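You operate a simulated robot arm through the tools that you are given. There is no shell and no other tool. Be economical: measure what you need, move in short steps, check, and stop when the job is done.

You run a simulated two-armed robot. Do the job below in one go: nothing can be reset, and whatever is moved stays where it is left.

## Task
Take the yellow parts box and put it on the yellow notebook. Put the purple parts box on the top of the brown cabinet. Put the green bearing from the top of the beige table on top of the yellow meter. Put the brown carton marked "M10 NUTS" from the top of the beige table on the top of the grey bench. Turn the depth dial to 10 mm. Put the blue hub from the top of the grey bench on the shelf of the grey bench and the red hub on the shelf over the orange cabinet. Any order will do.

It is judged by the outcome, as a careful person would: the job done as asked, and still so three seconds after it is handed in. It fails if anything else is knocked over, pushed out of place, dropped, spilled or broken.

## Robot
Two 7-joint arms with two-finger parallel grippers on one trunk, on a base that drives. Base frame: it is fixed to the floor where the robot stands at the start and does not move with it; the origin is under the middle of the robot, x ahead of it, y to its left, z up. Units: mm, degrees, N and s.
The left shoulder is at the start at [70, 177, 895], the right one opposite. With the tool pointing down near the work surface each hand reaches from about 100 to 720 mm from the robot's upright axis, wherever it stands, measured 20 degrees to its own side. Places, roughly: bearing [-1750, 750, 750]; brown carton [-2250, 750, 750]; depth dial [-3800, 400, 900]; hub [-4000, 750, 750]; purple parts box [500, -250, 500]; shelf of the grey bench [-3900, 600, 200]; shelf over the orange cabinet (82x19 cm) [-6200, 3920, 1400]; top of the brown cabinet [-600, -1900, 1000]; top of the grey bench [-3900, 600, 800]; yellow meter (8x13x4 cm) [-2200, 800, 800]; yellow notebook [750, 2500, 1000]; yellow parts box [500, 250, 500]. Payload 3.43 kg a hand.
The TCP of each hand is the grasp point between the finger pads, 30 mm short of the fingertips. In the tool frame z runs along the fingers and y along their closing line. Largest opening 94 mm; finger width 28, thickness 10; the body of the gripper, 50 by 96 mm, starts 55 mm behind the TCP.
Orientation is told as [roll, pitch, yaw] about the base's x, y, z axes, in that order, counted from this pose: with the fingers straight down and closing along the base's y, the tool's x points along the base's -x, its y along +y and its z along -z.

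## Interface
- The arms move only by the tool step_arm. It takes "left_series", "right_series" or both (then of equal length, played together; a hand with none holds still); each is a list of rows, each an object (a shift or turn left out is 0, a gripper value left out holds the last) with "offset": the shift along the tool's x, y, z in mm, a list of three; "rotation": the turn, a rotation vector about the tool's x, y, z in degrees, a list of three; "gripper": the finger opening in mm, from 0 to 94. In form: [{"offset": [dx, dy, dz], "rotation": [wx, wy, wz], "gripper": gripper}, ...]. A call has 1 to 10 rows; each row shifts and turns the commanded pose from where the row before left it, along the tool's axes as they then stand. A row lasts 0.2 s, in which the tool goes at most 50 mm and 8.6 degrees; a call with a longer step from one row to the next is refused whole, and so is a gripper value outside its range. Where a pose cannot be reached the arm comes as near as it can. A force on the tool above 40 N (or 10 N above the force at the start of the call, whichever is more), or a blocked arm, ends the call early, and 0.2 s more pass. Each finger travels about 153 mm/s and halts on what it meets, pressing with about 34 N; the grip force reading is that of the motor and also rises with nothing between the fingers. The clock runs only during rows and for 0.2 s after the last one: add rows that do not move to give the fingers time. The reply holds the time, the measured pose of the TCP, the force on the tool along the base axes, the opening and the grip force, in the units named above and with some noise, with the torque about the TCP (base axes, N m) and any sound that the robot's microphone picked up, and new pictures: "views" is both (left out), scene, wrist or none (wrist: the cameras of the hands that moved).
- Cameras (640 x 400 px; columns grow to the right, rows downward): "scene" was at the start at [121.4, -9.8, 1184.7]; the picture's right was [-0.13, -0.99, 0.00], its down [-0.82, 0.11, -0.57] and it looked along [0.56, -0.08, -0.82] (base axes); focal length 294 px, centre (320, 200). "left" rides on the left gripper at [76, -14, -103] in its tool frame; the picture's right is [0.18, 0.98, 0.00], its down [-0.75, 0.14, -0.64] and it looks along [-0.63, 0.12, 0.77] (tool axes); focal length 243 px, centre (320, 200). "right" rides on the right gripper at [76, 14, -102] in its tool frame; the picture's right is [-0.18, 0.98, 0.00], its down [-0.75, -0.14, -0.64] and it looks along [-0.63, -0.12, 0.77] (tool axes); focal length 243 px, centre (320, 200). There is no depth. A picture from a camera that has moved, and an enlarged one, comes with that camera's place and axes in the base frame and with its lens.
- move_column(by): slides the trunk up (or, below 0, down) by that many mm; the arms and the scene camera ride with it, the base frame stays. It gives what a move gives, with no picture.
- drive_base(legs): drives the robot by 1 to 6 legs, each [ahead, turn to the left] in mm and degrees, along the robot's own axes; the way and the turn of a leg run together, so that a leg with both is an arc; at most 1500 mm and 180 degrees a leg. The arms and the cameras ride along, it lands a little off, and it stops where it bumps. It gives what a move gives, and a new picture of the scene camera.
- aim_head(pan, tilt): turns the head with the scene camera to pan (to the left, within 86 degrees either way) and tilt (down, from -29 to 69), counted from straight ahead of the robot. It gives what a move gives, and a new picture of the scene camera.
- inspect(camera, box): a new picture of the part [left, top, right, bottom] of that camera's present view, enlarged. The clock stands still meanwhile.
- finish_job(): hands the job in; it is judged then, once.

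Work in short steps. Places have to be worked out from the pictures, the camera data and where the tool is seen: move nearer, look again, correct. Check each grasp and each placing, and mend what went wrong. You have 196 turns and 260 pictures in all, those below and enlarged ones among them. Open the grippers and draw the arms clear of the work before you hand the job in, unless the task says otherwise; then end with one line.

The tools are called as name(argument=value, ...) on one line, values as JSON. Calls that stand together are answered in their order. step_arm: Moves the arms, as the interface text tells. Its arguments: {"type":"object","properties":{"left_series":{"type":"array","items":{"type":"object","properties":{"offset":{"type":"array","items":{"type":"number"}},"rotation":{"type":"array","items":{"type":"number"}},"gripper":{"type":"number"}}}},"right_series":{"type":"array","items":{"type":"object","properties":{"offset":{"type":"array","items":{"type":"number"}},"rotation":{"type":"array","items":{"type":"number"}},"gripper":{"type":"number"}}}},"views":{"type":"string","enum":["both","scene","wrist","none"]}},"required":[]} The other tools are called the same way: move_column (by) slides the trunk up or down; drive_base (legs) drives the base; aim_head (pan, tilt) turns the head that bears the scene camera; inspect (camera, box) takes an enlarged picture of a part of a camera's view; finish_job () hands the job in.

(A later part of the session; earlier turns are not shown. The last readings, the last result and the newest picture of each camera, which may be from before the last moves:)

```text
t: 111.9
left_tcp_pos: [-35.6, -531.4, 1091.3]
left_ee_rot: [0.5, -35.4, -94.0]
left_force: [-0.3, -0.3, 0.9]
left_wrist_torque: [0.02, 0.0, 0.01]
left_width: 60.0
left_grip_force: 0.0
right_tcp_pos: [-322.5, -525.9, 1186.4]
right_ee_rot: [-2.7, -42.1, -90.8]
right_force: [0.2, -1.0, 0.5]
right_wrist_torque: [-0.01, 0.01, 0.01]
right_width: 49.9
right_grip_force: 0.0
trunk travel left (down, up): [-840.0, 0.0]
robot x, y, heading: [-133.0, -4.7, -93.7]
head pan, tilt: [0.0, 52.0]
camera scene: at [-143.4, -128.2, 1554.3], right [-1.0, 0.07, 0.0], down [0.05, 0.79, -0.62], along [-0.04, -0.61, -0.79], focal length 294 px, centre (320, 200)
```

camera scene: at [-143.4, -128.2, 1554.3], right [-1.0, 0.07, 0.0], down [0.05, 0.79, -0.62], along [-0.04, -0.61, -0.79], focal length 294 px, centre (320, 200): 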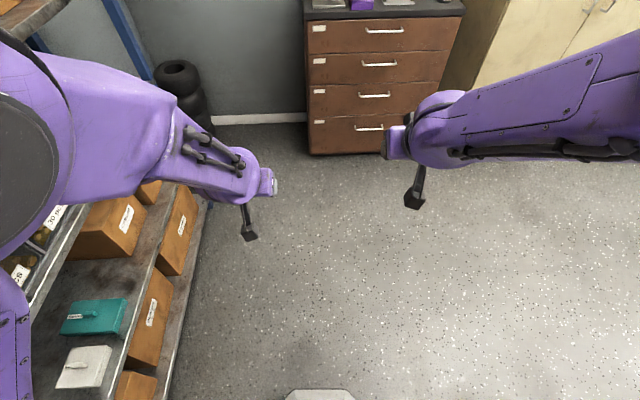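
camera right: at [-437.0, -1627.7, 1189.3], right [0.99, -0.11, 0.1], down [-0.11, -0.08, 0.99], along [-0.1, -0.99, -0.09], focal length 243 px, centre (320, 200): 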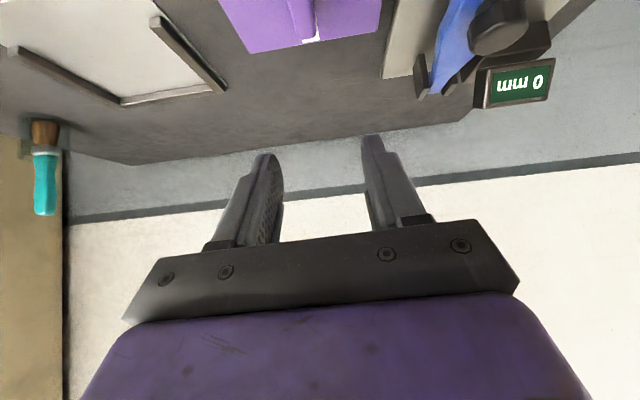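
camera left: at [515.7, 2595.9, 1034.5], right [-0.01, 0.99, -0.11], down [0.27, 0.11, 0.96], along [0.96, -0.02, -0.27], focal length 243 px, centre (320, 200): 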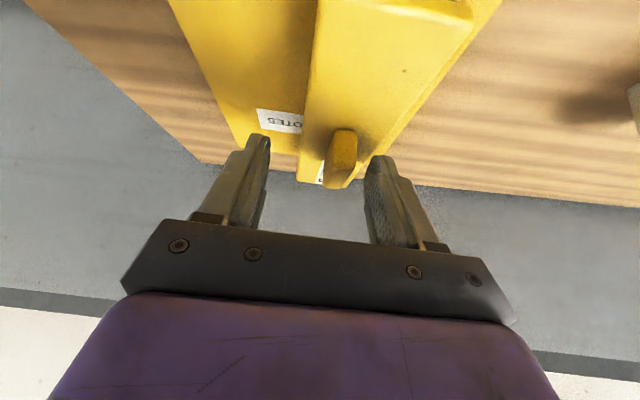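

Now I'll turn west and look toward the beige table.

drive_base(legs=[[0, -86.3], [700, 0]])

aim_head(pan=-35, tilt=30)

```text
t: 119.4
left_tcp_pos: [-1349.6, -163.0, 1092.0]
left_ee_rot: [0.4, -35.4, -178.7]
left_force: [0.2, 0.1, -0.7]
left_wrist_torque: [0.0, -0.04, -0.03]
left_width: 59.9
left_grip_force: 0.0
right_tcp_pos: [-1369.5, 124.1, 1185.9]
right_ee_rot: [-2.6, -42.1, -175.6]
right_force: [0.1, -1.0, -0.6]
right_wrist_torque: [0.0, -0.03, 0.02]
right_width: 50.0
right_grip_force: 0.1
trunk travel left (down, up): [-840.0, 0.0]
robot x, y, heading: [-832.0, -17.5, -178.6]
head pan, tilt: [0.0, 52.0]
camera scene: at [-957.5, -20.0, 1554.3], right [-0.03, 1.0, 0.0], down [0.79, 0.02, -0.62], along [-0.62, -0.02, -0.79], focal length 294 px, centre (320, 200)
```

scene: 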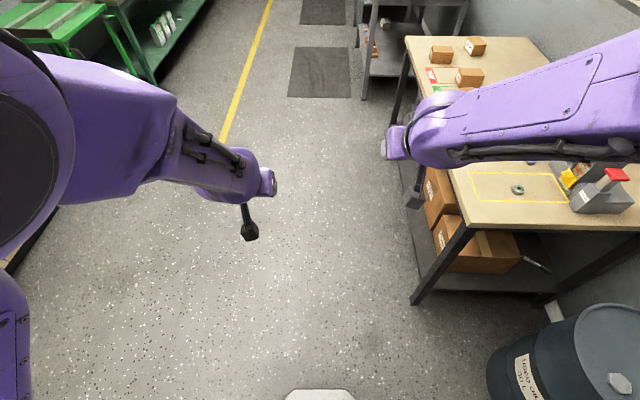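

```text
t: 120.4
left_tcp_pos: [-1350.8, -163.5, 1091.6]
left_ee_rot: [0.5, -35.3, -178.8]
left_force: [0.4, 0.3, -0.9]
left_wrist_torque: [-0.02, -0.02, 0.01]
left_width: 60.0
left_grip_force: 0.1
right_tcp_pos: [-1369.9, 122.8, 1185.8]
right_ee_rot: [-2.6, -42.1, -175.7]
right_force: [-0.1, 0.5, -0.8]
right_wrist_torque: [0.01, -0.03, 0.02]
right_width: 50.3
right_grip_force: 0.1
trunk travel left (down, up): [-840.0, 0.0]
robot x, y, heading: [-831.4, -16.5, -178.5]
head pan, tilt: [-35.0, 30.0]
camera scene: at [-958.7, 31.7, 1586.3], right [0.55, 0.83, 0.0], down [0.42, -0.28, -0.87], along [-0.72, 0.48, -0.5], focal length 294 px, centre (320, 200)
```

scene: 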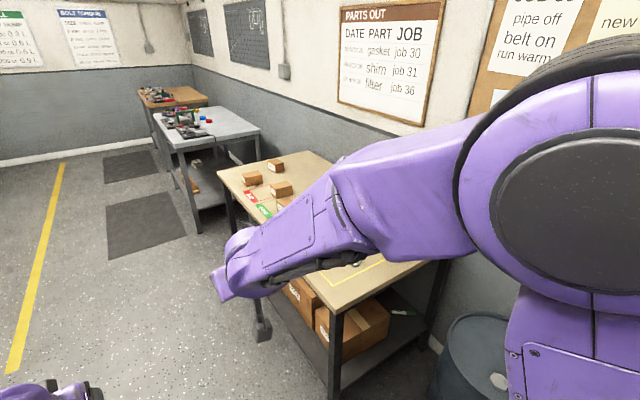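

The beige table is at z ≈ 780 with its front edge at y ≈ 430, and the bearing is near (−1634, 639). I'll point both hands down and pull them in, then drive west.

step_arm(left_series=[{"rotation": [0, 7, 0]}, {"rotation": [0, 7, 0]}, {"rotation": [0, 7, 0]}, {"rotation": [0, 7, 0]}, {"rotation": [0, 7.3, 0]}, {}, {"offset": [30, 20, 0]}, {"offset": [30, 20, 0]}, {"offset": [30, 0, 0]}], right_series=[{"rotation": [0, 7, 0]}, {"rotation": [0, 7, 0]}, {"rotation": [0, 7, 0]}, {"rotation": [0, 7, 0]}, {"rotation": [0, 7, 0]}, {"rotation": [0, 7, 0]}, {"offset": [30, -20, 30]}, {"offset": [30, -20, 30]}, {"offset": [30, 0, 30]}], views="none")

drive_base(legs=[[1030, 0], [0, -90]])

aim_head(pan=0, tilt=45)

```text
t: 122.4
left_tcp_pos: [-1257.7, -201.4, 1091.4]
left_ee_rot: [0.4, -0.1, -178.6]
left_force: [-0.7, 0.5, 0.2]
left_wrist_torque: [0.01, 0.01, 0.01]
left_width: 60.1
left_grip_force: 0.1
right_tcp_pos: [-1282.4, 169.0, 1094.4]
right_ee_rot: [-2.0, -0.2, -177.4]
right_force: [0.9, 0.1, 0.1]
right_wrist_torque: [0.01, 0.02, -0.01]
right_width: 49.9
right_grip_force: 0.0
trunk travel left (down, up): [-840.0, 0.0]
robot x, y, heading: [-832.0, -21.2, -178.5]
head pan, tilt: [-35.0, 30.0]
```

```text
t: 131.5
left_tcp_pos: [-2062.3, 380.0, 1092.4]
left_ee_rot: [0.3, -0.1, 92.7]
left_force: [0.5, 0.5, 0.0]
left_wrist_torque: [0.0, -0.01, 0.0]
left_width: 60.1
left_grip_force: 0.0
right_tcp_pos: [-1692.1, 411.3, 1094.7]
right_ee_rot: [-2.0, 0.0, 93.9]
right_force: [1.0, 0.3, -0.1]
right_wrist_torque: [0.02, 0.0, 0.03]
right_width: 50.3
right_grip_force: 0.0
trunk travel left (down, up): [-840.0, 0.0]
robot x, y, heading: [-1866.8, -45.5, 92.8]
head pan, tilt: [-35.0, 30.0]
camera scene: at [-1822.2, 84.6, 1586.4], right [0.85, -0.53, 0.0], down [-0.27, -0.42, -0.87], along [0.46, 0.73, -0.5], focal length 294 px, centre (320, 200)
```

scene: 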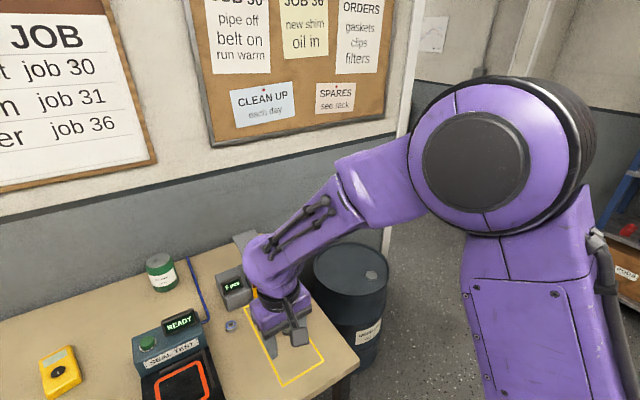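

```text
t: 132.6
left_tcp_pos: [-2061.1, 380.6, 1091.6]
left_ee_rot: [0.4, -0.1, 92.7]
left_force: [0.3, 0.1, 0.7]
left_wrist_torque: [0.01, -0.01, 0.0]
left_width: 59.9
left_grip_force: 0.0
right_tcp_pos: [-1692.0, 412.4, 1095.2]
right_ee_rot: [-2.1, -0.1, 93.9]
right_force: [0.1, -0.1, 0.1]
right_wrist_torque: [0.0, -0.03, 0.03]
right_width: 50.1
right_grip_force: 0.0
trunk travel left (down, up): [-840.0, 0.0]
robot x, y, heading: [-1866.2, -45.7, 92.8]
head pan, tilt: [0.0, 45.0]
camera scene: at [-1873.9, 89.3, 1563.8], right [1.0, 0.05, 0.0], down [0.03, -0.71, -0.71], along [-0.03, 0.71, -0.71], focal length 294 px, centre (320, 200)
```

scene: 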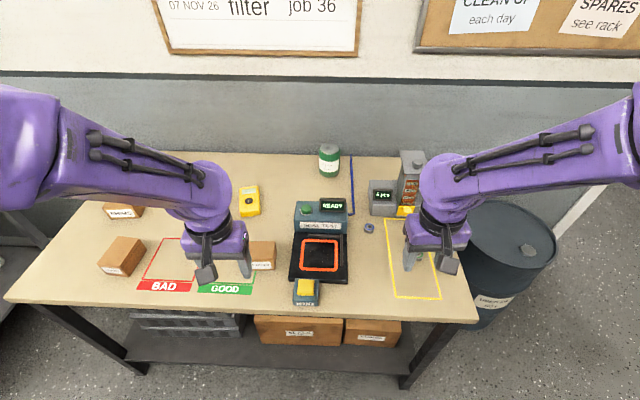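

I'll zoom in on the table and check the right wrist camera for the bearing.

inspect(camera="scene", box=[60, 130, 280, 310])

inspect(camera="scene", box=[270, 130, 490, 310])

inspect(camera="right", box=[0, 0, 640, 400])

```text
2.22 times, centred on (170, 220) of scene
camera zoom: at [-1873.9, 89.3, 1563.8], right [1.0, 0.05, 0.0], down [0.03, -0.71, -0.71], along [-0.03, 0.71, -0.71], focal length 652 px, centre (653, 156)
```

zoom: 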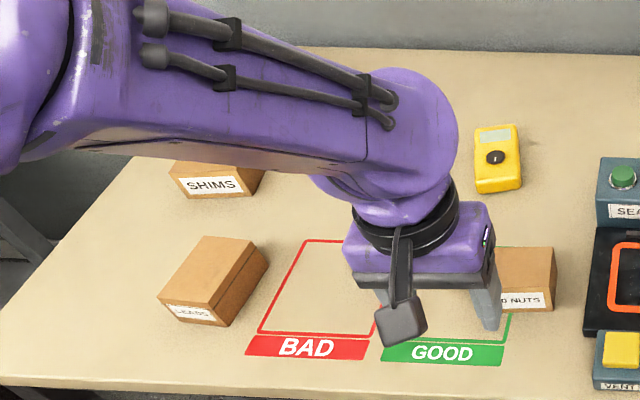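

```text
2.22 times, centred on (380, 220) of scene
camera zoom: at [-1873.9, 89.3, 1563.8], right [1.0, 0.05, 0.0], down [0.03, -0.71, -0.71], along [-0.03, 0.71, -0.71], focal length 652 px, centre (187, 156)
```

zoom: 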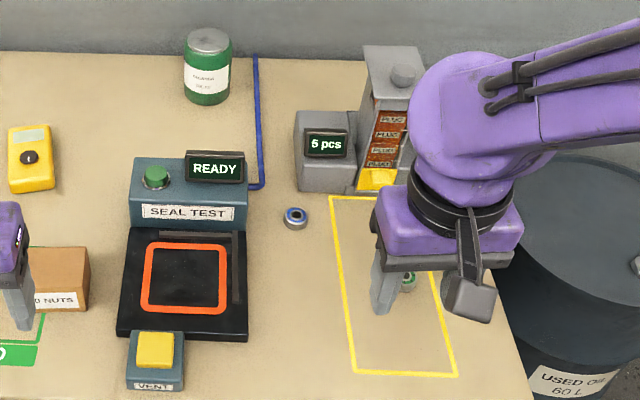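

```text
1.00 times, centred on (320, 200) of right (not enlarged: the box is as wide or as high as the picture)
camera zoom: at [-1703.8, 333.5, 1196.9], right [-0.99, 0.12, -0.03], down [0.07, 0.76, 0.65], along [0.1, 0.64, -0.76], focal length 243 px, centre (320, 200)
```

zoom: 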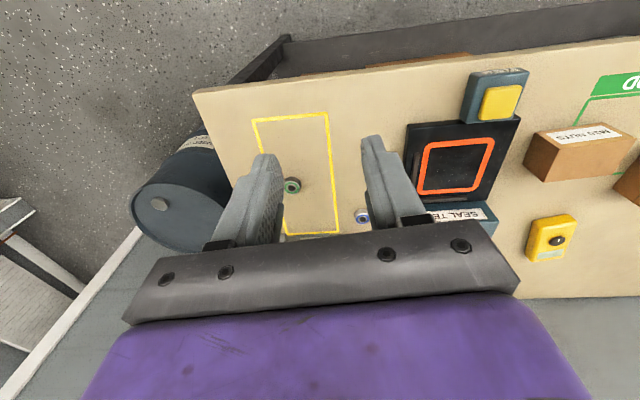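

The green bearing is at about (−1588, 632), the meter at (−2156, 810) and the M10 NUTS carton at (−2085, 575). I'll lower the trunk 200 mm and drive 90 mm closer, then look again.

move_column(by=-200)

drive_base(legs=[[0, -2.8], [90, 0]])

inspect(camera="left", box=[0, 0, 640, 400])

inspect(camera="right", box=[0, 0, 640, 400])

```text
t: 134.7
left_tcp_pos: [-2062.8, 379.5, 892.4]
left_ee_rot: [0.4, -0.2, 92.6]
left_force: [0.1, 0.1, 0.9]
left_wrist_torque: [-0.01, 0.0, -0.02]
left_width: 60.0
left_grip_force: 0.1
right_tcp_pos: [-1691.9, 411.7, 895.3]
right_ee_rot: [-2.0, -0.1, 93.9]
right_force: [0.0, -0.4, 0.0]
right_wrist_torque: [-0.01, 0.03, 0.05]
right_width: 49.8
right_grip_force: 0.0
trunk travel left (down, up): [-640.0, 200.0]
robot x, y, heading: [-1865.2, -40.6, 92.5]
head pan, tilt: [0.0, 45.0]
```

```text
t: 136.2
left_tcp_pos: [-2039.3, 478.4, 890.9]
left_ee_rot: [0.4, -0.1, 89.9]
left_force: [-0.3, 1.0, 0.3]
left_wrist_torque: [-0.02, -0.01, 0.0]
left_width: 60.2
left_grip_force: 0.1
right_tcp_pos: [-1669.3, 493.2, 895.1]
right_ee_rot: [-1.9, -0.1, 91.2]
right_force: [0.1, 0.7, -0.2]
right_wrist_torque: [-0.04, -0.02, 0.0]
right_width: 49.9
right_grip_force: 0.1
trunk travel left (down, up): [-640.0, 200.0]
robot x, y, heading: [-1871.0, 44.0, 89.8]
head pan, tilt: [0.0, 45.0]
camera scene: at [-1867.0, 179.6, 1363.7], right [1.0, 0.0, 0.0], down [0.0, -0.71, -0.71], along [0.0, 0.71, -0.71], focal length 294 px, centre (320, 200)
```

scene: 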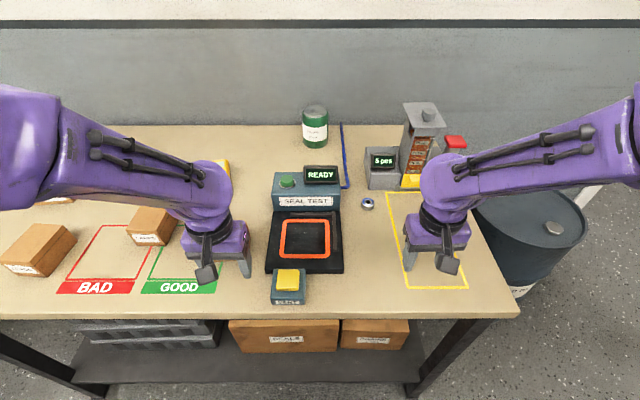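

```text
1.00 times, centred on (320, 200) of left (not enlarged: the box is as wide or as high as the picture)
camera zoom: at [-2023.7, 401.3, 994.1], right [-0.98, -0.18, 0.01], down [-0.14, 0.75, 0.64], along [-0.12, 0.63, -0.77], focal length 243 px, centre (320, 200)
```

zoom: 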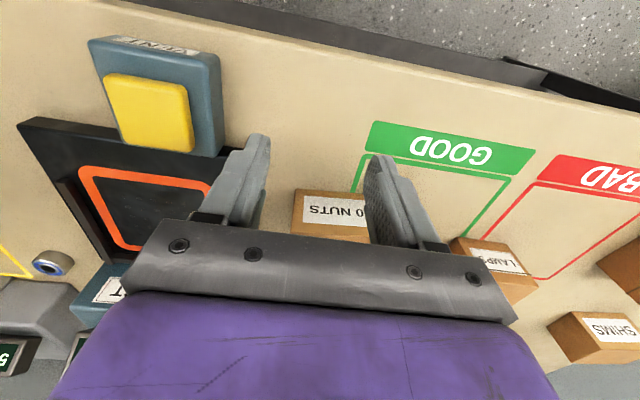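

```text
1.00 times, centred on (320, 200) of right (not enlarged: the box is as wide or as high as the picture)
camera zoom: at [-1685.0, 415.0, 996.7], right [-0.99, 0.17, -0.03], down [0.11, 0.75, 0.65], along [0.13, 0.64, -0.76], focal length 243 px, centre (320, 200)
```

zoom: 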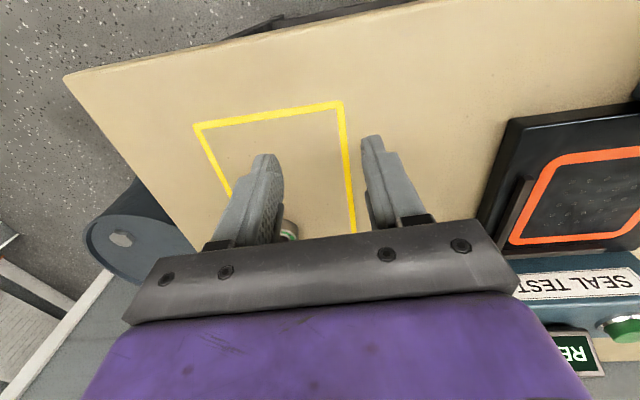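

The bearing sits at about (−1600, 632). I'll move the right hand above it with a slight 15° tilt, and shift the left hand aside to see the M10 NUTS carton.

step_arm(left_series=[{"offset": [15, 30, -10]}, {"offset": [15, 30, -10]}, {"offset": [15, 30, -10]}, {"offset": [15, 30, -10]}, {}, {}, {}], right_series=[{"offset": [-33, -18, 0], "gripper": 70}, {"offset": [-33, -18, 0]}, {"offset": [-33, -18, 0]}, {"offset": [-28, -18, 0]}, {"rotation": [0, -7.5, 0]}, {"rotation": [0, -7.5, 0]}, {}])

```text
t: 137.8
left_tcp_pos: [-2160.8, 420.5, 932.0]
left_ee_rot: [-0.8, -0.1, 90.0]
left_force: [0.4, 0.0, 0.2]
left_wrist_torque: [0.02, 0.0, 0.01]
left_width: 60.1
left_grip_force: 0.0
right_tcp_pos: [-1600.6, 619.4, 897.8]
right_ee_rot: [-2.1, -15.1, 91.6]
right_force: [0.6, 0.0, -0.6]
right_wrist_torque: [0.0, -0.02, -0.03]
right_width: 70.1
right_grip_force: 0.0
trunk travel left (down, up): [-640.0, 200.0]
robot x, y, heading: [-1866.1, 50.8, 89.9]
head pan, tilt: [0.0, 45.0]
camera scene: at [-1868.7, 179.7, 1363.7], right [1.0, 0.0, 0.0], down [0.0, -0.71, -0.71], along [0.0, 0.71, -0.71], focal length 294 px, centre (320, 200)
camera right: at [-1615.3, 519.3, 976.9], right [-0.99, 0.16, 0.01], down [0.1, 0.56, 0.82], along [0.12, 0.81, -0.57], focal length 243 px, centre (320, 200)
camera left: at [-2147.0, 342.2, 1034.1], right [-0.98, -0.19, -0.01], down [-0.15, 0.75, 0.64], along [-0.11, 0.63, -0.77], focal length 243 px, centre (320, 200)
```

scene: 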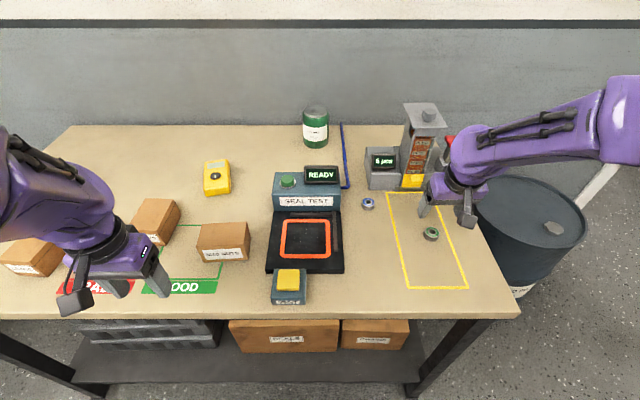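
right: 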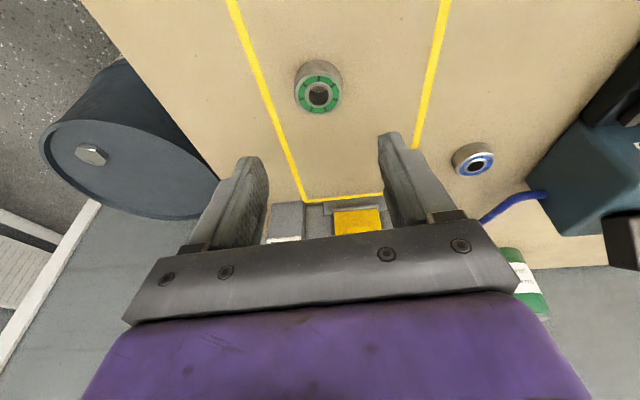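
left: 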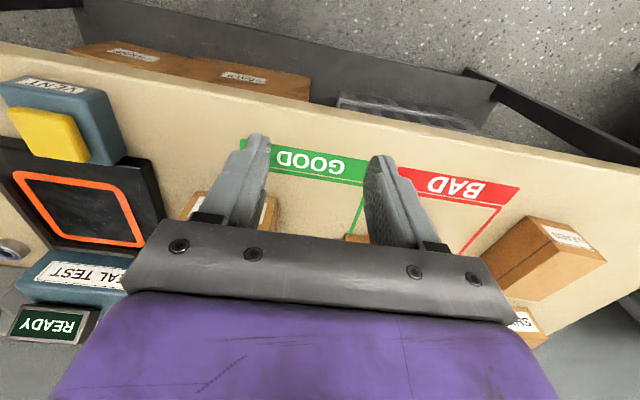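

The M10 carton is about 112 × 74 × 58 mm, so it has to be gripped across its depth. First the bearing at (−1598, 629): I'll lower the right hand to about 30 mm above it and check.

step_arm(right_series=[{"offset": [-3, -1, 1], "rotation": [-2, 0, 0]}, {"offset": [7.5, 0, 28]}, {"offset": [6.5, 0, 24]}, {}], views="wrist")

```text
t: 138.8
left_tcp_pos: [-2160.7, 418.2, 930.1]
left_ee_rot: [-0.8, 0.0, 90.2]
left_force: [0.6, 0.7, 0.1]
left_wrist_torque: [0.03, 0.01, 0.01]
left_width: 60.2
left_grip_force: 0.0
right_tcp_pos: [-1598.8, 622.6, 844.8]
right_ee_rot: [0.0, -15.2, 91.6]
right_force: [0.3, 0.3, 1.2]
right_wrist_torque: [-0.01, 0.01, 0.0]
right_width: 70.0
right_grip_force: 0.1
trunk travel left (down, up): [-640.0, 200.0]
robot x, y, heading: [-1866.9, 49.2, 89.7]
head pan, tilt: [0.0, 45.0]
camera right: at [-1610.5, 521.1, 923.4], right [-0.99, 0.15, 0.05], down [0.13, 0.56, 0.82], along [0.1, 0.81, -0.57], focal length 243 px, centre (320, 200)
```

right: 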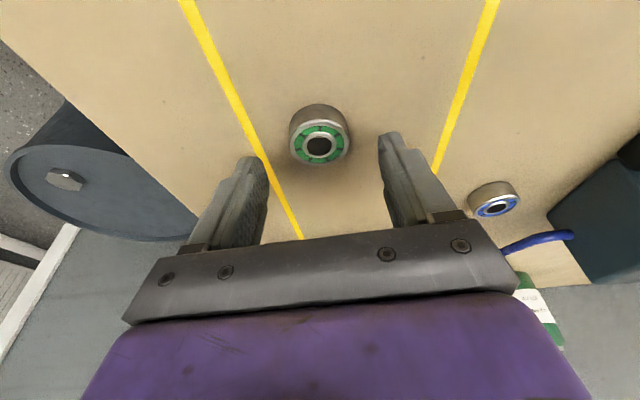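

Aligned. Descending to grasp.

step_arm(right_series=[{"offset": [3.5, 0, 13]}, {"offset": [3, 0, 11]}, {}, {"gripper": 0}, {}, {}, {}], views="wrist")

```text
t: 139.4
left_tcp_pos: [-2160.6, 414.5, 933.8]
left_ee_rot: [-1.2, -0.4, 90.1]
left_force: [0.5, -0.4, -1.0]
left_wrist_torque: [-0.01, -0.02, 0.02]
left_width: 59.6
left_grip_force: 0.0
right_tcp_pos: [-1599.0, 622.6, 831.9]
right_ee_rot: [-0.1, -16.4, 91.6]
right_force: [-0.5, -18.8, 29.5]
right_wrist_torque: [-0.83, 1.15, 1.01]
right_width: 70.6
right_grip_force: 0.4
trunk travel left (down, up): [-640.0, 200.0]
robot x, y, heading: [-1863.8, 44.8, 89.9]
head pan, tilt: [0.0, 45.0]
stopped in row 3 (right hand): the force on the tool passed its limit at 51 N (the readings are from after the stop); the commanded pose is now the measured one
camera right: at [-1610.3, 518.5, 909.6], right [-0.99, 0.15, 0.05], down [0.12, 0.55, 0.83], along [0.1, 0.82, -0.56], focal length 243 px, centre (320, 200)
```

right: 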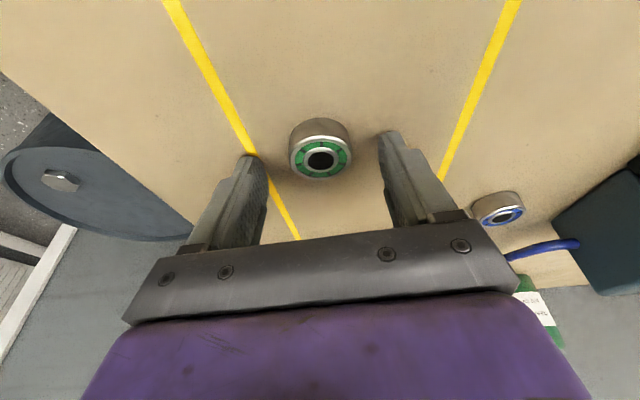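

The fingertips met the table, so its top is at z ≈ 800. I'll rise 3 mm and close.

step_arm(right_series=[{"offset": [-0.8, 0, -3]}, {"rotation": [0, 1.3, 0]}, {"gripper": 0}, {}, {}, {}], views="wrist")

```text
t: 140.8
left_tcp_pos: [-2161.4, 417.2, 930.8]
left_ee_rot: [-1.1, -0.1, 90.2]
left_force: [-0.6, 0.0, 0.2]
left_wrist_torque: [-0.01, -0.01, 0.01]
left_width: 59.9
left_grip_force: 0.0
right_tcp_pos: [-1599.6, 627.0, 832.6]
right_ee_rot: [-0.2, -15.0, 91.4]
right_force: [-5.5, 4.8, 19.6]
right_wrist_torque: [0.01, 0.56, -0.25]
right_width: 34.9
right_grip_force: 34.0
trunk travel left (down, up): [-640.0, 200.0]
robot x, y, heading: [-1868.6, 49.1, 90.0]
head pan, tilt: [0.0, 45.0]
camera right: at [-1611.8, 525.5, 911.9], right [-0.99, 0.15, 0.05], down [0.13, 0.57, 0.82], along [0.1, 0.81, -0.58], focal length 243 px, centre (320, 200)
```

right: 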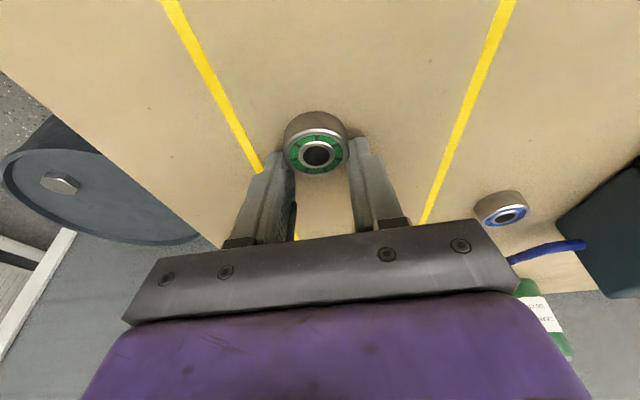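

Gripped at 35 mm. Lifting 70 mm.

step_arm(right_series=[{"offset": [-3, 0, -11]}, {"offset": [-7.5, 0, -28]}, {"offset": [-7.5, 0, -28]}, {}], views="both")

inspect(camera="scene", box=[120, 140, 280, 300])

```text
t: 141.8
left_tcp_pos: [-2159.1, 419.4, 929.8]
left_ee_rot: [-0.9, 0.0, 90.2]
left_force: [-0.3, 0.1, -0.3]
left_wrist_torque: [0.01, -0.01, -0.01]
left_width: 60.0
left_grip_force: 0.1
right_tcp_pos: [-1600.6, 628.5, 900.3]
right_ee_rot: [0.0, -14.6, 91.5]
right_force: [0.4, 0.4, -1.3]
right_wrist_torque: [0.0, 0.02, 0.02]
right_width: 34.7
right_grip_force: 34.5
trunk travel left (down, up): [-640.0, 200.0]
robot x, y, heading: [-1867.8, 49.3, 89.9]
head pan, tilt: [0.0, 45.0]
camera scene: at [-1867.2, 179.5, 1363.7], right [1.0, 0.0, 0.0], down [0.0, -0.71, -0.71], along [0.0, 0.71, -0.71], focal length 294 px, centre (320, 200)
camera right: at [-1610.7, 527.6, 980.0], right [-0.99, 0.15, 0.05], down [0.13, 0.57, 0.81], along [0.1, 0.81, -0.58], focal length 243 px, centre (320, 200)
```

scene: 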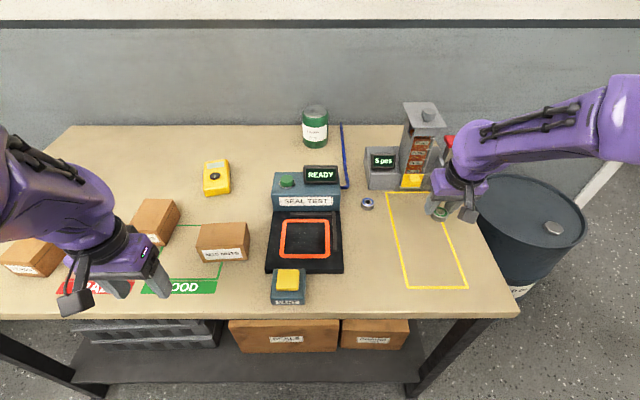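
right: 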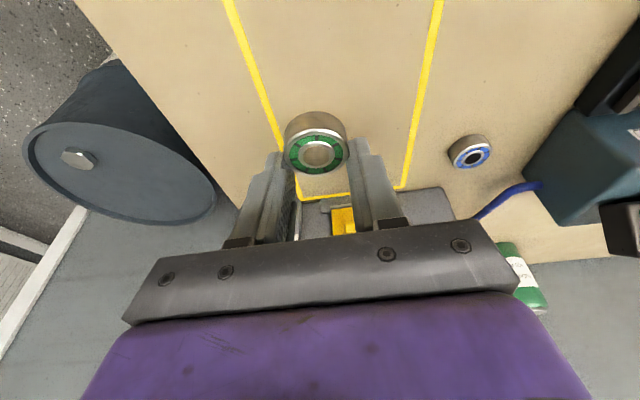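

```text
2.50 times, centred on (200, 220) of scene
camera zoom: at [-1867.2, 179.5, 1363.7], right [1.0, 0.0, 0.0], down [0.0, -0.71, -0.71], along [0.0, 0.71, -0.71], focal length 734 px, centre (620, 150)
```

zoom: 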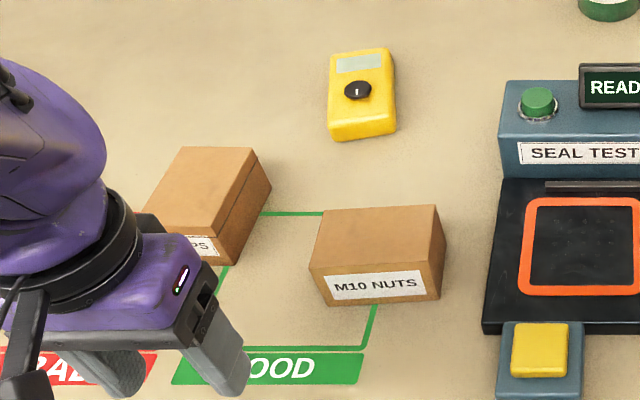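

The meter's near flat end (below its knob) is centred about (−2140, 762), with the top near z = 840. I'll back off and shift west so the right hand can reach it.

drive_base(legs=[[-250, 0], [0, 90], [473, 0], [0, -90], [200, 0]])

```text
t: 154.9
left_tcp_pos: [-2639.2, 369.6, 930.0]
left_ee_rot: [-1.0, 0.1, 90.9]
left_force: [-0.4, 0.0, 0.5]
left_wrist_torque: [-0.01, -0.03, 0.01]
left_width: 60.0
left_grip_force: 0.0
right_tcp_pos: [-2081.7, 585.6, 899.9]
right_ee_rot: [0.1, -14.6, 92.3]
right_force: [-0.2, 0.1, -0.5]
right_wrist_torque: [-0.02, 0.0, -0.03]
right_width: 34.9
right_grip_force: 33.9
trunk travel left (down, up): [-640.0, 200.0]
robot x, y, heading: [-2342.1, 2.1, 90.5]
head pan, tilt: [0.0, 45.0]
camera scene: at [-2344.1, 134.0, 1363.7], right [1.0, 0.01, 0.0], down [0.01, -0.71, -0.71], along [-0.01, 0.71, -0.71], focal length 294 px, centre (320, 200)
```

scene: 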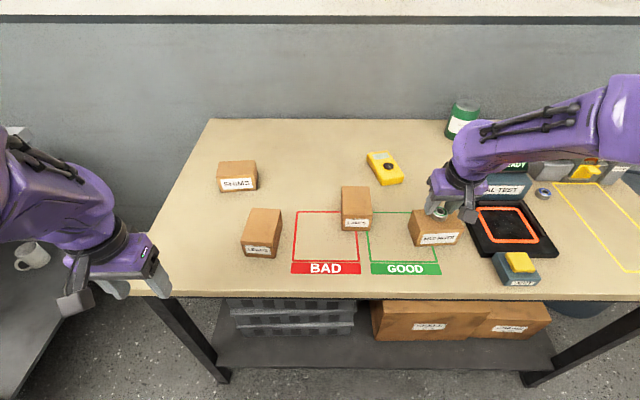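

Raising the hand and moving 75 mm closer, then zooming on the meter from here.

step_arm(right_series=[{"offset": [-5, 0, -18]}, {"offset": [-5, 0, -18]}, {}], views="none")

drive_base(legs=[[75, 0]])

inspect(camera="scene", box=[320, 110, 480, 210])

inspect(camera="right", box=[0, 0, 640, 400])

```text
t: 155.7
left_tcp_pos: [-2639.6, 370.2, 931.6]
left_ee_rot: [-1.2, 0.0, 90.9]
left_force: [0.2, 0.4, 0.2]
left_wrist_torque: [0.02, 0.0, 0.02]
left_width: 60.2
left_grip_force: 0.1
right_tcp_pos: [-2080.8, 586.9, 936.7]
right_ee_rot: [0.0, -14.6, 92.2]
right_force: [-0.5, 0.3, -0.4]
right_wrist_torque: [0.04, -0.04, 0.01]
right_width: 34.6
right_grip_force: 33.6
trunk travel left (down, up): [-640.0, 200.0]
robot x, y, heading: [-2342.1, 0.9, 90.5]
head pan, tilt: [0.0, 45.0]
```

```text
t: 156.7
left_tcp_pos: [-2639.6, 444.3, 930.5]
left_ee_rot: [-1.0, 0.0, 91.0]
left_force: [-1.6, 0.2, 0.7]
left_wrist_torque: [-0.02, -0.03, -0.04]
left_width: 59.9
left_grip_force: 0.0
right_tcp_pos: [-2082.3, 661.8, 936.6]
right_ee_rot: [0.0, -14.7, 92.2]
right_force: [0.5, 0.7, -0.7]
right_wrist_torque: [0.01, -0.01, -0.01]
right_width: 34.7
right_grip_force: 34.2
trunk travel left (down, up): [-640.0, 200.0]
robot x, y, heading: [-2342.7, 77.8, 90.6]
head pan, tilt: [0.0, 45.0]
camera scene: at [-2344.9, 207.7, 1363.8], right [1.0, 0.01, 0.0], down [0.01, -0.71, -0.71], along [-0.01, 0.71, -0.71], focal length 294 px, centre (320, 200)
```

scene: 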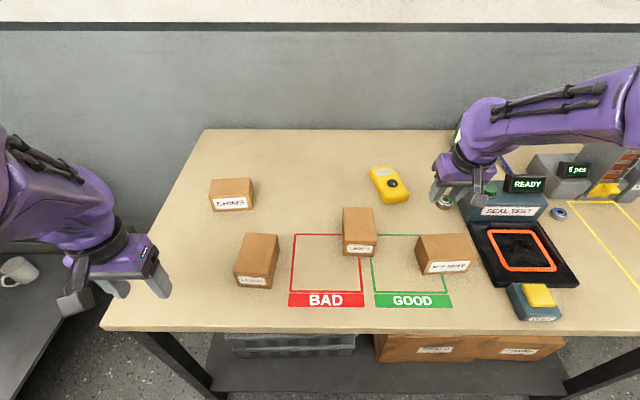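

```text
4.00 times, centred on (400, 160) of scene
camera zoom: at [-2344.9, 207.7, 1363.8], right [1.0, 0.01, 0.0], down [0.01, -0.71, -0.71], along [-0.01, 0.71, -0.71], focal length 1175 px, centre (0, 360)
```

zoom: 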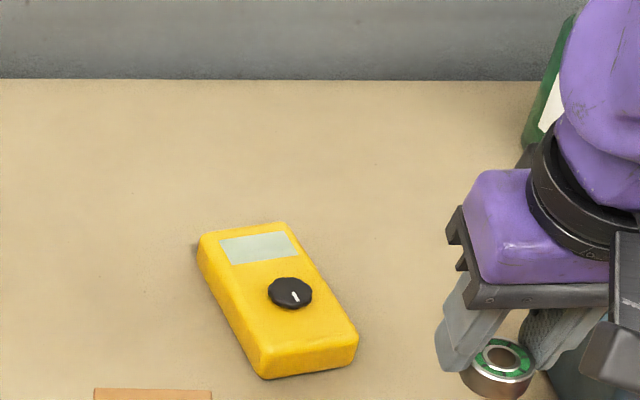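

```text
1.00 times, centred on (320, 200) of right (not enlarged: the box is as wide or as high as the picture)
camera zoom: at [-2091.7, 560.3, 1017.0], right [-0.99, 0.14, 0.05], down [0.12, 0.57, 0.81], along [0.09, 0.81, -0.58], focal length 243 px, centre (320, 200)
```

zoom: 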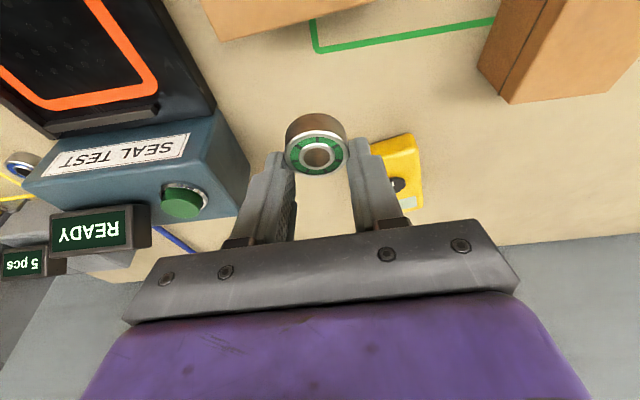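

The flat space in front of the knob is only about 25 mm, but the screen end has about 62 mm, centred near (−2174, 832). I'll try reaching above it.

step_arm(right_series=[{"offset": [-32.1, 18.4, 8.4]}, {"offset": [-32.1, 18.4, 8.4]}, {"offset": [-32.1, 18.4, 8.4]}, {"offset": [-32.1, 18.4, 8.4]}, {"offset": [-32.1, 18.4, 8.4]}, {}])

```text
t: 158.1
left_tcp_pos: [-2641.3, 442.9, 932.2]
left_ee_rot: [-1.0, -0.2, 90.9]
left_force: [-0.1, -0.7, 0.1]
left_wrist_torque: [0.02, 0.04, -0.03]
left_width: 60.0
left_grip_force: 0.1
right_tcp_pos: [-2174.6, 812.3, 937.4]
right_ee_rot: [0.0, -14.7, 92.2]
right_force: [-0.7, 0.0, -0.3]
right_wrist_torque: [0.0, 0.02, -0.02]
right_width: 34.8
right_grip_force: 34.0
right hand out of reach, approached as far as the arm can: row 5
trunk travel left (down, up): [-640.0, 200.0]
robot x, y, heading: [-2340.7, 79.3, 90.4]
head pan, tilt: [0.0, 45.0]
camera scene: at [-2344.6, 206.5, 1363.9], right [1.0, 0.01, 0.0], down [0.01, -0.71, -0.71], along [-0.01, 0.71, -0.71], focal length 294 px, centre (320, 200)
camera right: at [-2185.0, 711.5, 1017.9], right [-0.99, 0.14, 0.05], down [0.12, 0.57, 0.81], along [0.09, 0.81, -0.58], focal length 243 px, centre (320, 200)
```

scene: 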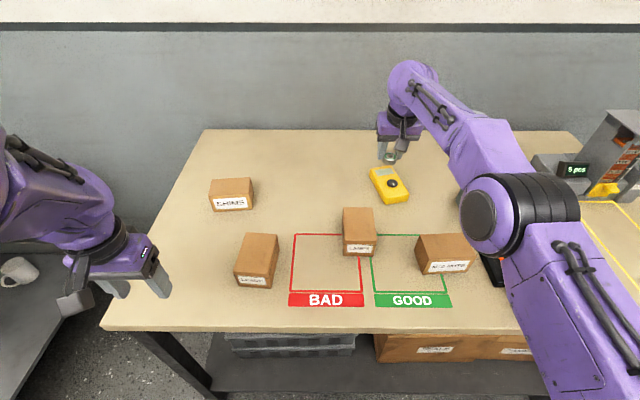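
right: 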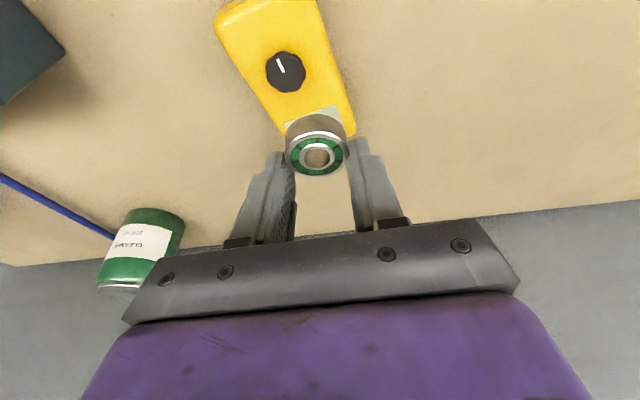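

Reach is sufficient but about 14 mm short. I'll drive 15 mm ahead, then lower by trunk.

drive_base(legs=[[15, 0]])

move_column(by=-45)

inspect(camera="right", box=[160, 0, 480, 200])

inspect(camera="scene", box=[340, 100, 460, 220])

```text
t: 158.9
left_tcp_pos: [-2640.4, 458.2, 931.3]
left_ee_rot: [-1.1, -0.2, 90.8]
left_force: [-1.2, 0.2, 0.5]
left_wrist_torque: [0.03, 0.01, 0.0]
left_width: 60.0
left_grip_force: 0.0
right_tcp_pos: [-2174.5, 827.2, 939.5]
right_ee_rot: [0.0, -14.8, 92.2]
right_force: [-0.2, 0.2, -0.5]
right_wrist_torque: [0.01, 0.0, -0.01]
right_width: 34.9
right_grip_force: 34.4
trunk travel left (down, up): [-640.0, 200.0]
robot x, y, heading: [-2344.0, 90.4, 90.6]
head pan, tilt: [0.0, 45.0]
camera scene: at [-2345.0, 221.1, 1364.0], right [1.0, 0.01, 0.0], down [0.01, -0.71, -0.71], along [-0.01, 0.71, -0.71], focal length 294 px, centre (320, 200)
```

scene: 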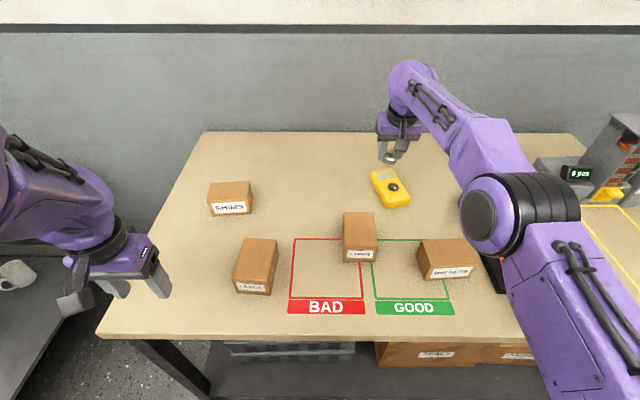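

```text
t: 159.8
left_tcp_pos: [-2640.3, 459.2, 885.3]
left_ee_rot: [-1.1, 0.0, 90.9]
left_force: [-0.5, -0.2, 0.8]
left_wrist_torque: [0.03, 0.01, -0.04]
left_width: 59.6
left_grip_force: 0.1
right_tcp_pos: [-2174.8, 828.4, 892.3]
right_ee_rot: [0.1, -14.8, 92.3]
right_force: [0.0, 0.6, 0.3]
right_wrist_torque: [0.0, -0.02, 0.04]
right_width: 34.7
right_grip_force: 33.9
trunk travel left (down, up): [-595.0, 245.0]
robot x, y, heading: [-2342.8, 96.1, 90.6]
head pan, tilt: [0.0, 45.0]
```

```text
2.00 times, centred on (320, 100) of right
camera zoom: at [-2185.0, 727.3, 972.8], right [-0.99, 0.14, 0.05], down [0.12, 0.57, 0.81], along [0.09, 0.81, -0.58], focal length 485 px, centre (320, 400)
```

zoom: 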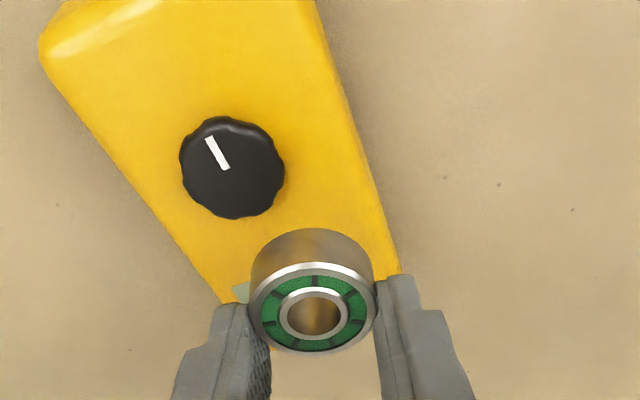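

```text
3.33 times, centred on (400, 160) of scene
camera zoom: at [-2344.9, 222.4, 1318.8], right [1.0, 0.01, 0.0], down [0.01, -0.71, -0.71], along [-0.01, 0.71, -0.71], focal length 979 px, centre (53, 333)
```

zoom: 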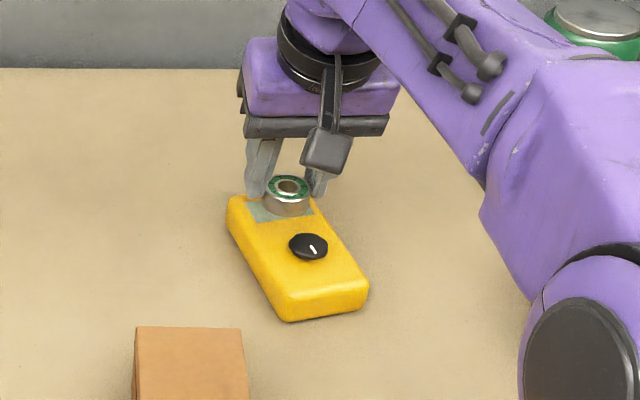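

The bearing sits over the screen end, clear of the knob. I'll lower the last 20 mm with the trunk in stages.

move_column(by=-15)

move_column(by=-4)

inspect(camera="right", box=[160, 0, 480, 200])

```text
t: 160.4
left_tcp_pos: [-2639.2, 459.3, 871.3]
left_ee_rot: [-1.1, 0.0, 90.9]
left_force: [0.4, -0.1, 0.0]
left_wrist_torque: [0.02, -0.02, 0.0]
left_width: 59.9
left_grip_force: 0.0
right_tcp_pos: [-2174.1, 828.4, 877.1]
right_ee_rot: [0.1, -14.7, 92.1]
right_force: [-0.7, 0.1, -1.0]
right_wrist_torque: [-0.01, -0.04, -0.02]
right_width: 34.6
right_grip_force: 34.2
trunk travel left (down, up): [-580.0, 260.0]
robot x, y, heading: [-2344.2, 91.3, 90.5]
head pan, tilt: [0.0, 45.0]
```

```text
t: 160.9
left_tcp_pos: [-2641.7, 458.6, 866.2]
left_ee_rot: [-1.1, 0.0, 90.9]
left_force: [0.1, -0.2, -0.6]
left_wrist_torque: [0.0, -0.01, 0.0]
left_width: 59.9
left_grip_force: 0.1
right_tcp_pos: [-2176.0, 828.9, 873.4]
right_ee_rot: [-0.1, -14.7, 92.2]
right_force: [-0.1, -0.3, -0.7]
right_wrist_torque: [-0.01, 0.0, -0.01]
right_width: 35.0
right_grip_force: 34.2
trunk travel left (down, up): [-576.0, 264.0]
robot x, y, heading: [-2346.3, 92.2, 90.3]
head pan, tilt: [0.0, 45.0]
```

```text
2.00 times, centred on (320, 100) of right
camera zoom: at [-2185.0, 727.7, 953.4], right [-0.99, 0.14, 0.05], down [0.12, 0.57, 0.81], along [0.09, 0.81, -0.58], focal length 485 px, centre (320, 400)
```

zoom: 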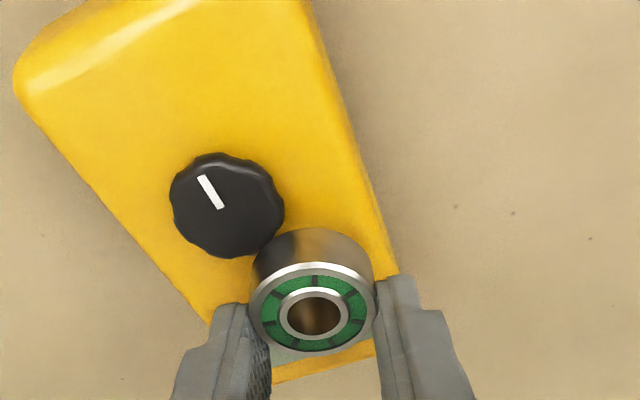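

Still just above the surface and close to the knob, with spare room beyond. I'll nudge 8 mm forward, then lower in 2 mm stages.

drive_base(legs=[[8, 0]])

move_column(by=-2.5)

inspect(camera="right", box=[160, 0, 480, 200])

```text
t: 161.7
left_tcp_pos: [-2640.9, 466.5, 866.2]
left_ee_rot: [-1.0, 0.1, 90.9]
left_force: [0.1, -0.3, -0.7]
left_wrist_torque: [-0.01, -0.01, 0.01]
left_width: 59.8
left_grip_force: 0.1
right_tcp_pos: [-2173.7, 837.9, 873.9]
right_ee_rot: [0.0, -14.8, 92.1]
right_force: [0.3, 0.9, -0.3]
right_wrist_torque: [0.03, -0.01, 0.03]
right_width: 34.9
right_grip_force: 33.9
trunk travel left (down, up): [-576.0, 264.0]
robot x, y, heading: [-2345.6, 100.5, 90.7]
head pan, tilt: [0.0, 45.0]
camera scene: at [-2345.1, 230.3, 1299.9], right [1.0, 0.01, 0.0], down [0.01, -0.71, -0.71], along [-0.01, 0.71, -0.71], focal length 294 px, centre (320, 200)
```

scene: 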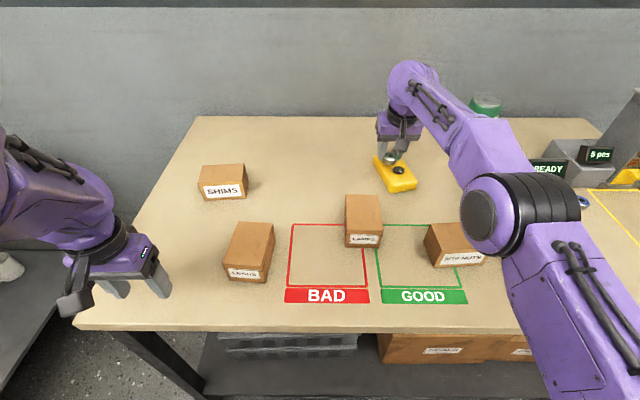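

```text
t: 162.2
left_tcp_pos: [-2640.1, 467.6, 863.8]
left_ee_rot: [-1.1, 0.0, 90.9]
left_force: [-0.6, 0.6, -0.5]
left_wrist_torque: [0.01, -0.02, 0.01]
left_width: 60.0
left_grip_force: 0.0
right_tcp_pos: [-2175.1, 836.6, 871.2]
right_ee_rot: [0.1, -14.7, 92.1]
right_force: [0.0, 0.1, -0.6]
right_wrist_torque: [-0.02, 0.0, -0.01]
right_width: 34.8
right_grip_force: 34.3
trunk travel left (down, up): [-574.0, 266.0]
robot x, y, heading: [-2342.6, 101.6, 90.3]
head pan, tilt: [0.0, 45.0]
```

```text
2.00 times, centred on (320, 100) of right
camera zoom: at [-2185.1, 735.8, 950.9], right [-0.99, 0.14, 0.05], down [0.12, 0.57, 0.81], along [0.09, 0.81, -0.58], focal length 485 px, centre (320, 400)
```

zoom: 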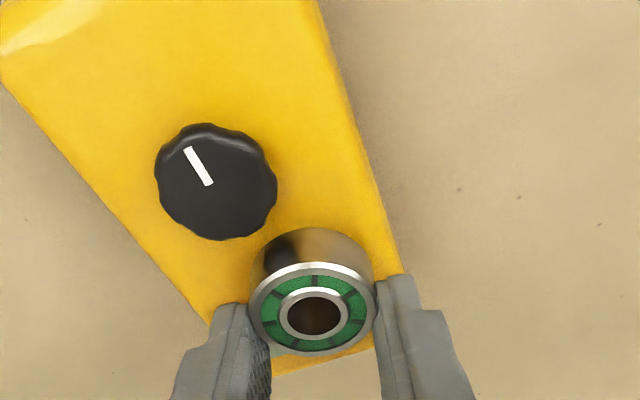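

Good position. Lowering further to contact.

move_column(by=-2.5)

move_column(by=-2)

```text
t: 162.7
left_tcp_pos: [-2640.3, 468.8, 862.0]
left_ee_rot: [-1.1, 0.0, 91.0]
left_force: [0.9, 0.1, -0.4]
left_wrist_torque: [-0.02, 0.03, -0.01]
left_width: 60.1
left_grip_force: 0.0
right_tcp_pos: [-2174.6, 836.8, 868.6]
right_ee_rot: [0.0, -14.7, 92.2]
right_force: [0.3, -0.4, -0.4]
right_wrist_torque: [-0.02, 0.0, -0.01]
right_width: 34.9
right_grip_force: 34.3
trunk travel left (down, up): [-571.0, 269.0]
robot x, y, heading: [-2345.6, 99.7, 90.6]
head pan, tilt: [0.0, 45.0]
```

```text
t: 163.2
left_tcp_pos: [-2639.9, 467.4, 859.7]
left_ee_rot: [-1.1, 0.0, 90.9]
left_force: [-0.2, 0.2, 0.2]
left_wrist_torque: [0.01, -0.01, -0.03]
left_width: 60.0
left_grip_force: 0.0
right_tcp_pos: [-2175.0, 837.2, 866.1]
right_ee_rot: [0.0, -14.6, 92.2]
right_force: [-0.3, 0.1, -0.8]
right_wrist_torque: [0.02, 0.0, 0.01]
right_width: 34.9
right_grip_force: 34.3
trunk travel left (down, up): [-569.0, 271.0]
robot x, y, heading: [-2343.4, 102.0, 90.3]
head pan, tilt: [0.0, 45.0]
```

move_column(by=-2)

move_column(by=-2)

inspect(camera="right", box=[160, 0, 480, 200])

```text
t: 163.7
left_tcp_pos: [-2641.3, 467.3, 859.1]
left_ee_rot: [-1.2, -0.1, 90.9]
left_force: [-0.2, 0.0, 0.8]
left_wrist_torque: [0.02, -0.01, 0.05]
left_width: 59.9
left_grip_force: 0.0
right_tcp_pos: [-2174.7, 836.3, 865.4]
right_ee_rot: [-0.1, -14.8, 92.2]
right_force: [1.0, 0.6, 0.6]
right_wrist_torque: [0.02, -0.04, -0.02]
right_width: 34.8
right_grip_force: 33.9
trunk travel left (down, up): [-567.0, 273.0]
robot x, y, heading: [-2342.3, 98.6, 90.6]
head pan, tilt: [0.0, 45.0]
```

```text
t: 164.3
left_tcp_pos: [-2639.8, 466.2, 856.7]
left_ee_rot: [-1.1, -0.1, 90.8]
left_force: [-0.6, -0.2, 0.1]
left_wrist_torque: [-0.01, 0.0, 0.0]
left_width: 60.1
left_grip_force: 0.1
right_tcp_pos: [-2174.8, 837.0, 864.8]
right_ee_rot: [-0.1, -15.1, 92.2]
right_force: [0.9, 3.6, 8.7]
right_wrist_torque: [0.23, 0.03, 0.03]
right_width: 34.7
right_grip_force: 33.4
trunk travel left (down, up): [-565.0, 275.0]
robot x, y, heading: [-2341.9, 99.4, 90.7]
head pan, tilt: [0.0, 45.0]
```

```text
2.00 times, centred on (320, 100) of right
camera zoom: at [-2185.2, 735.2, 944.4], right [-0.99, 0.14, 0.05], down [0.12, 0.57, 0.81], along [0.09, 0.81, -0.58], focal length 485 px, centre (320, 400)
```

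zoom: 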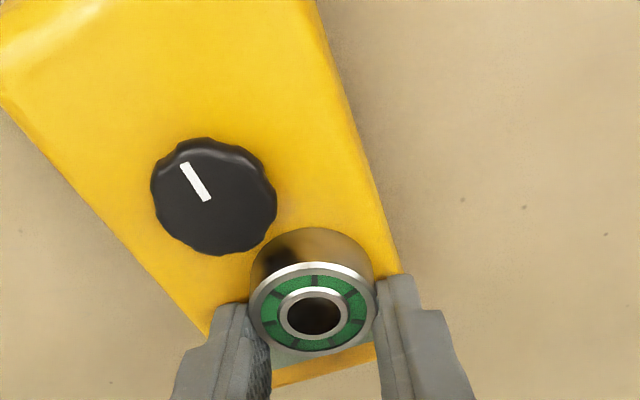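

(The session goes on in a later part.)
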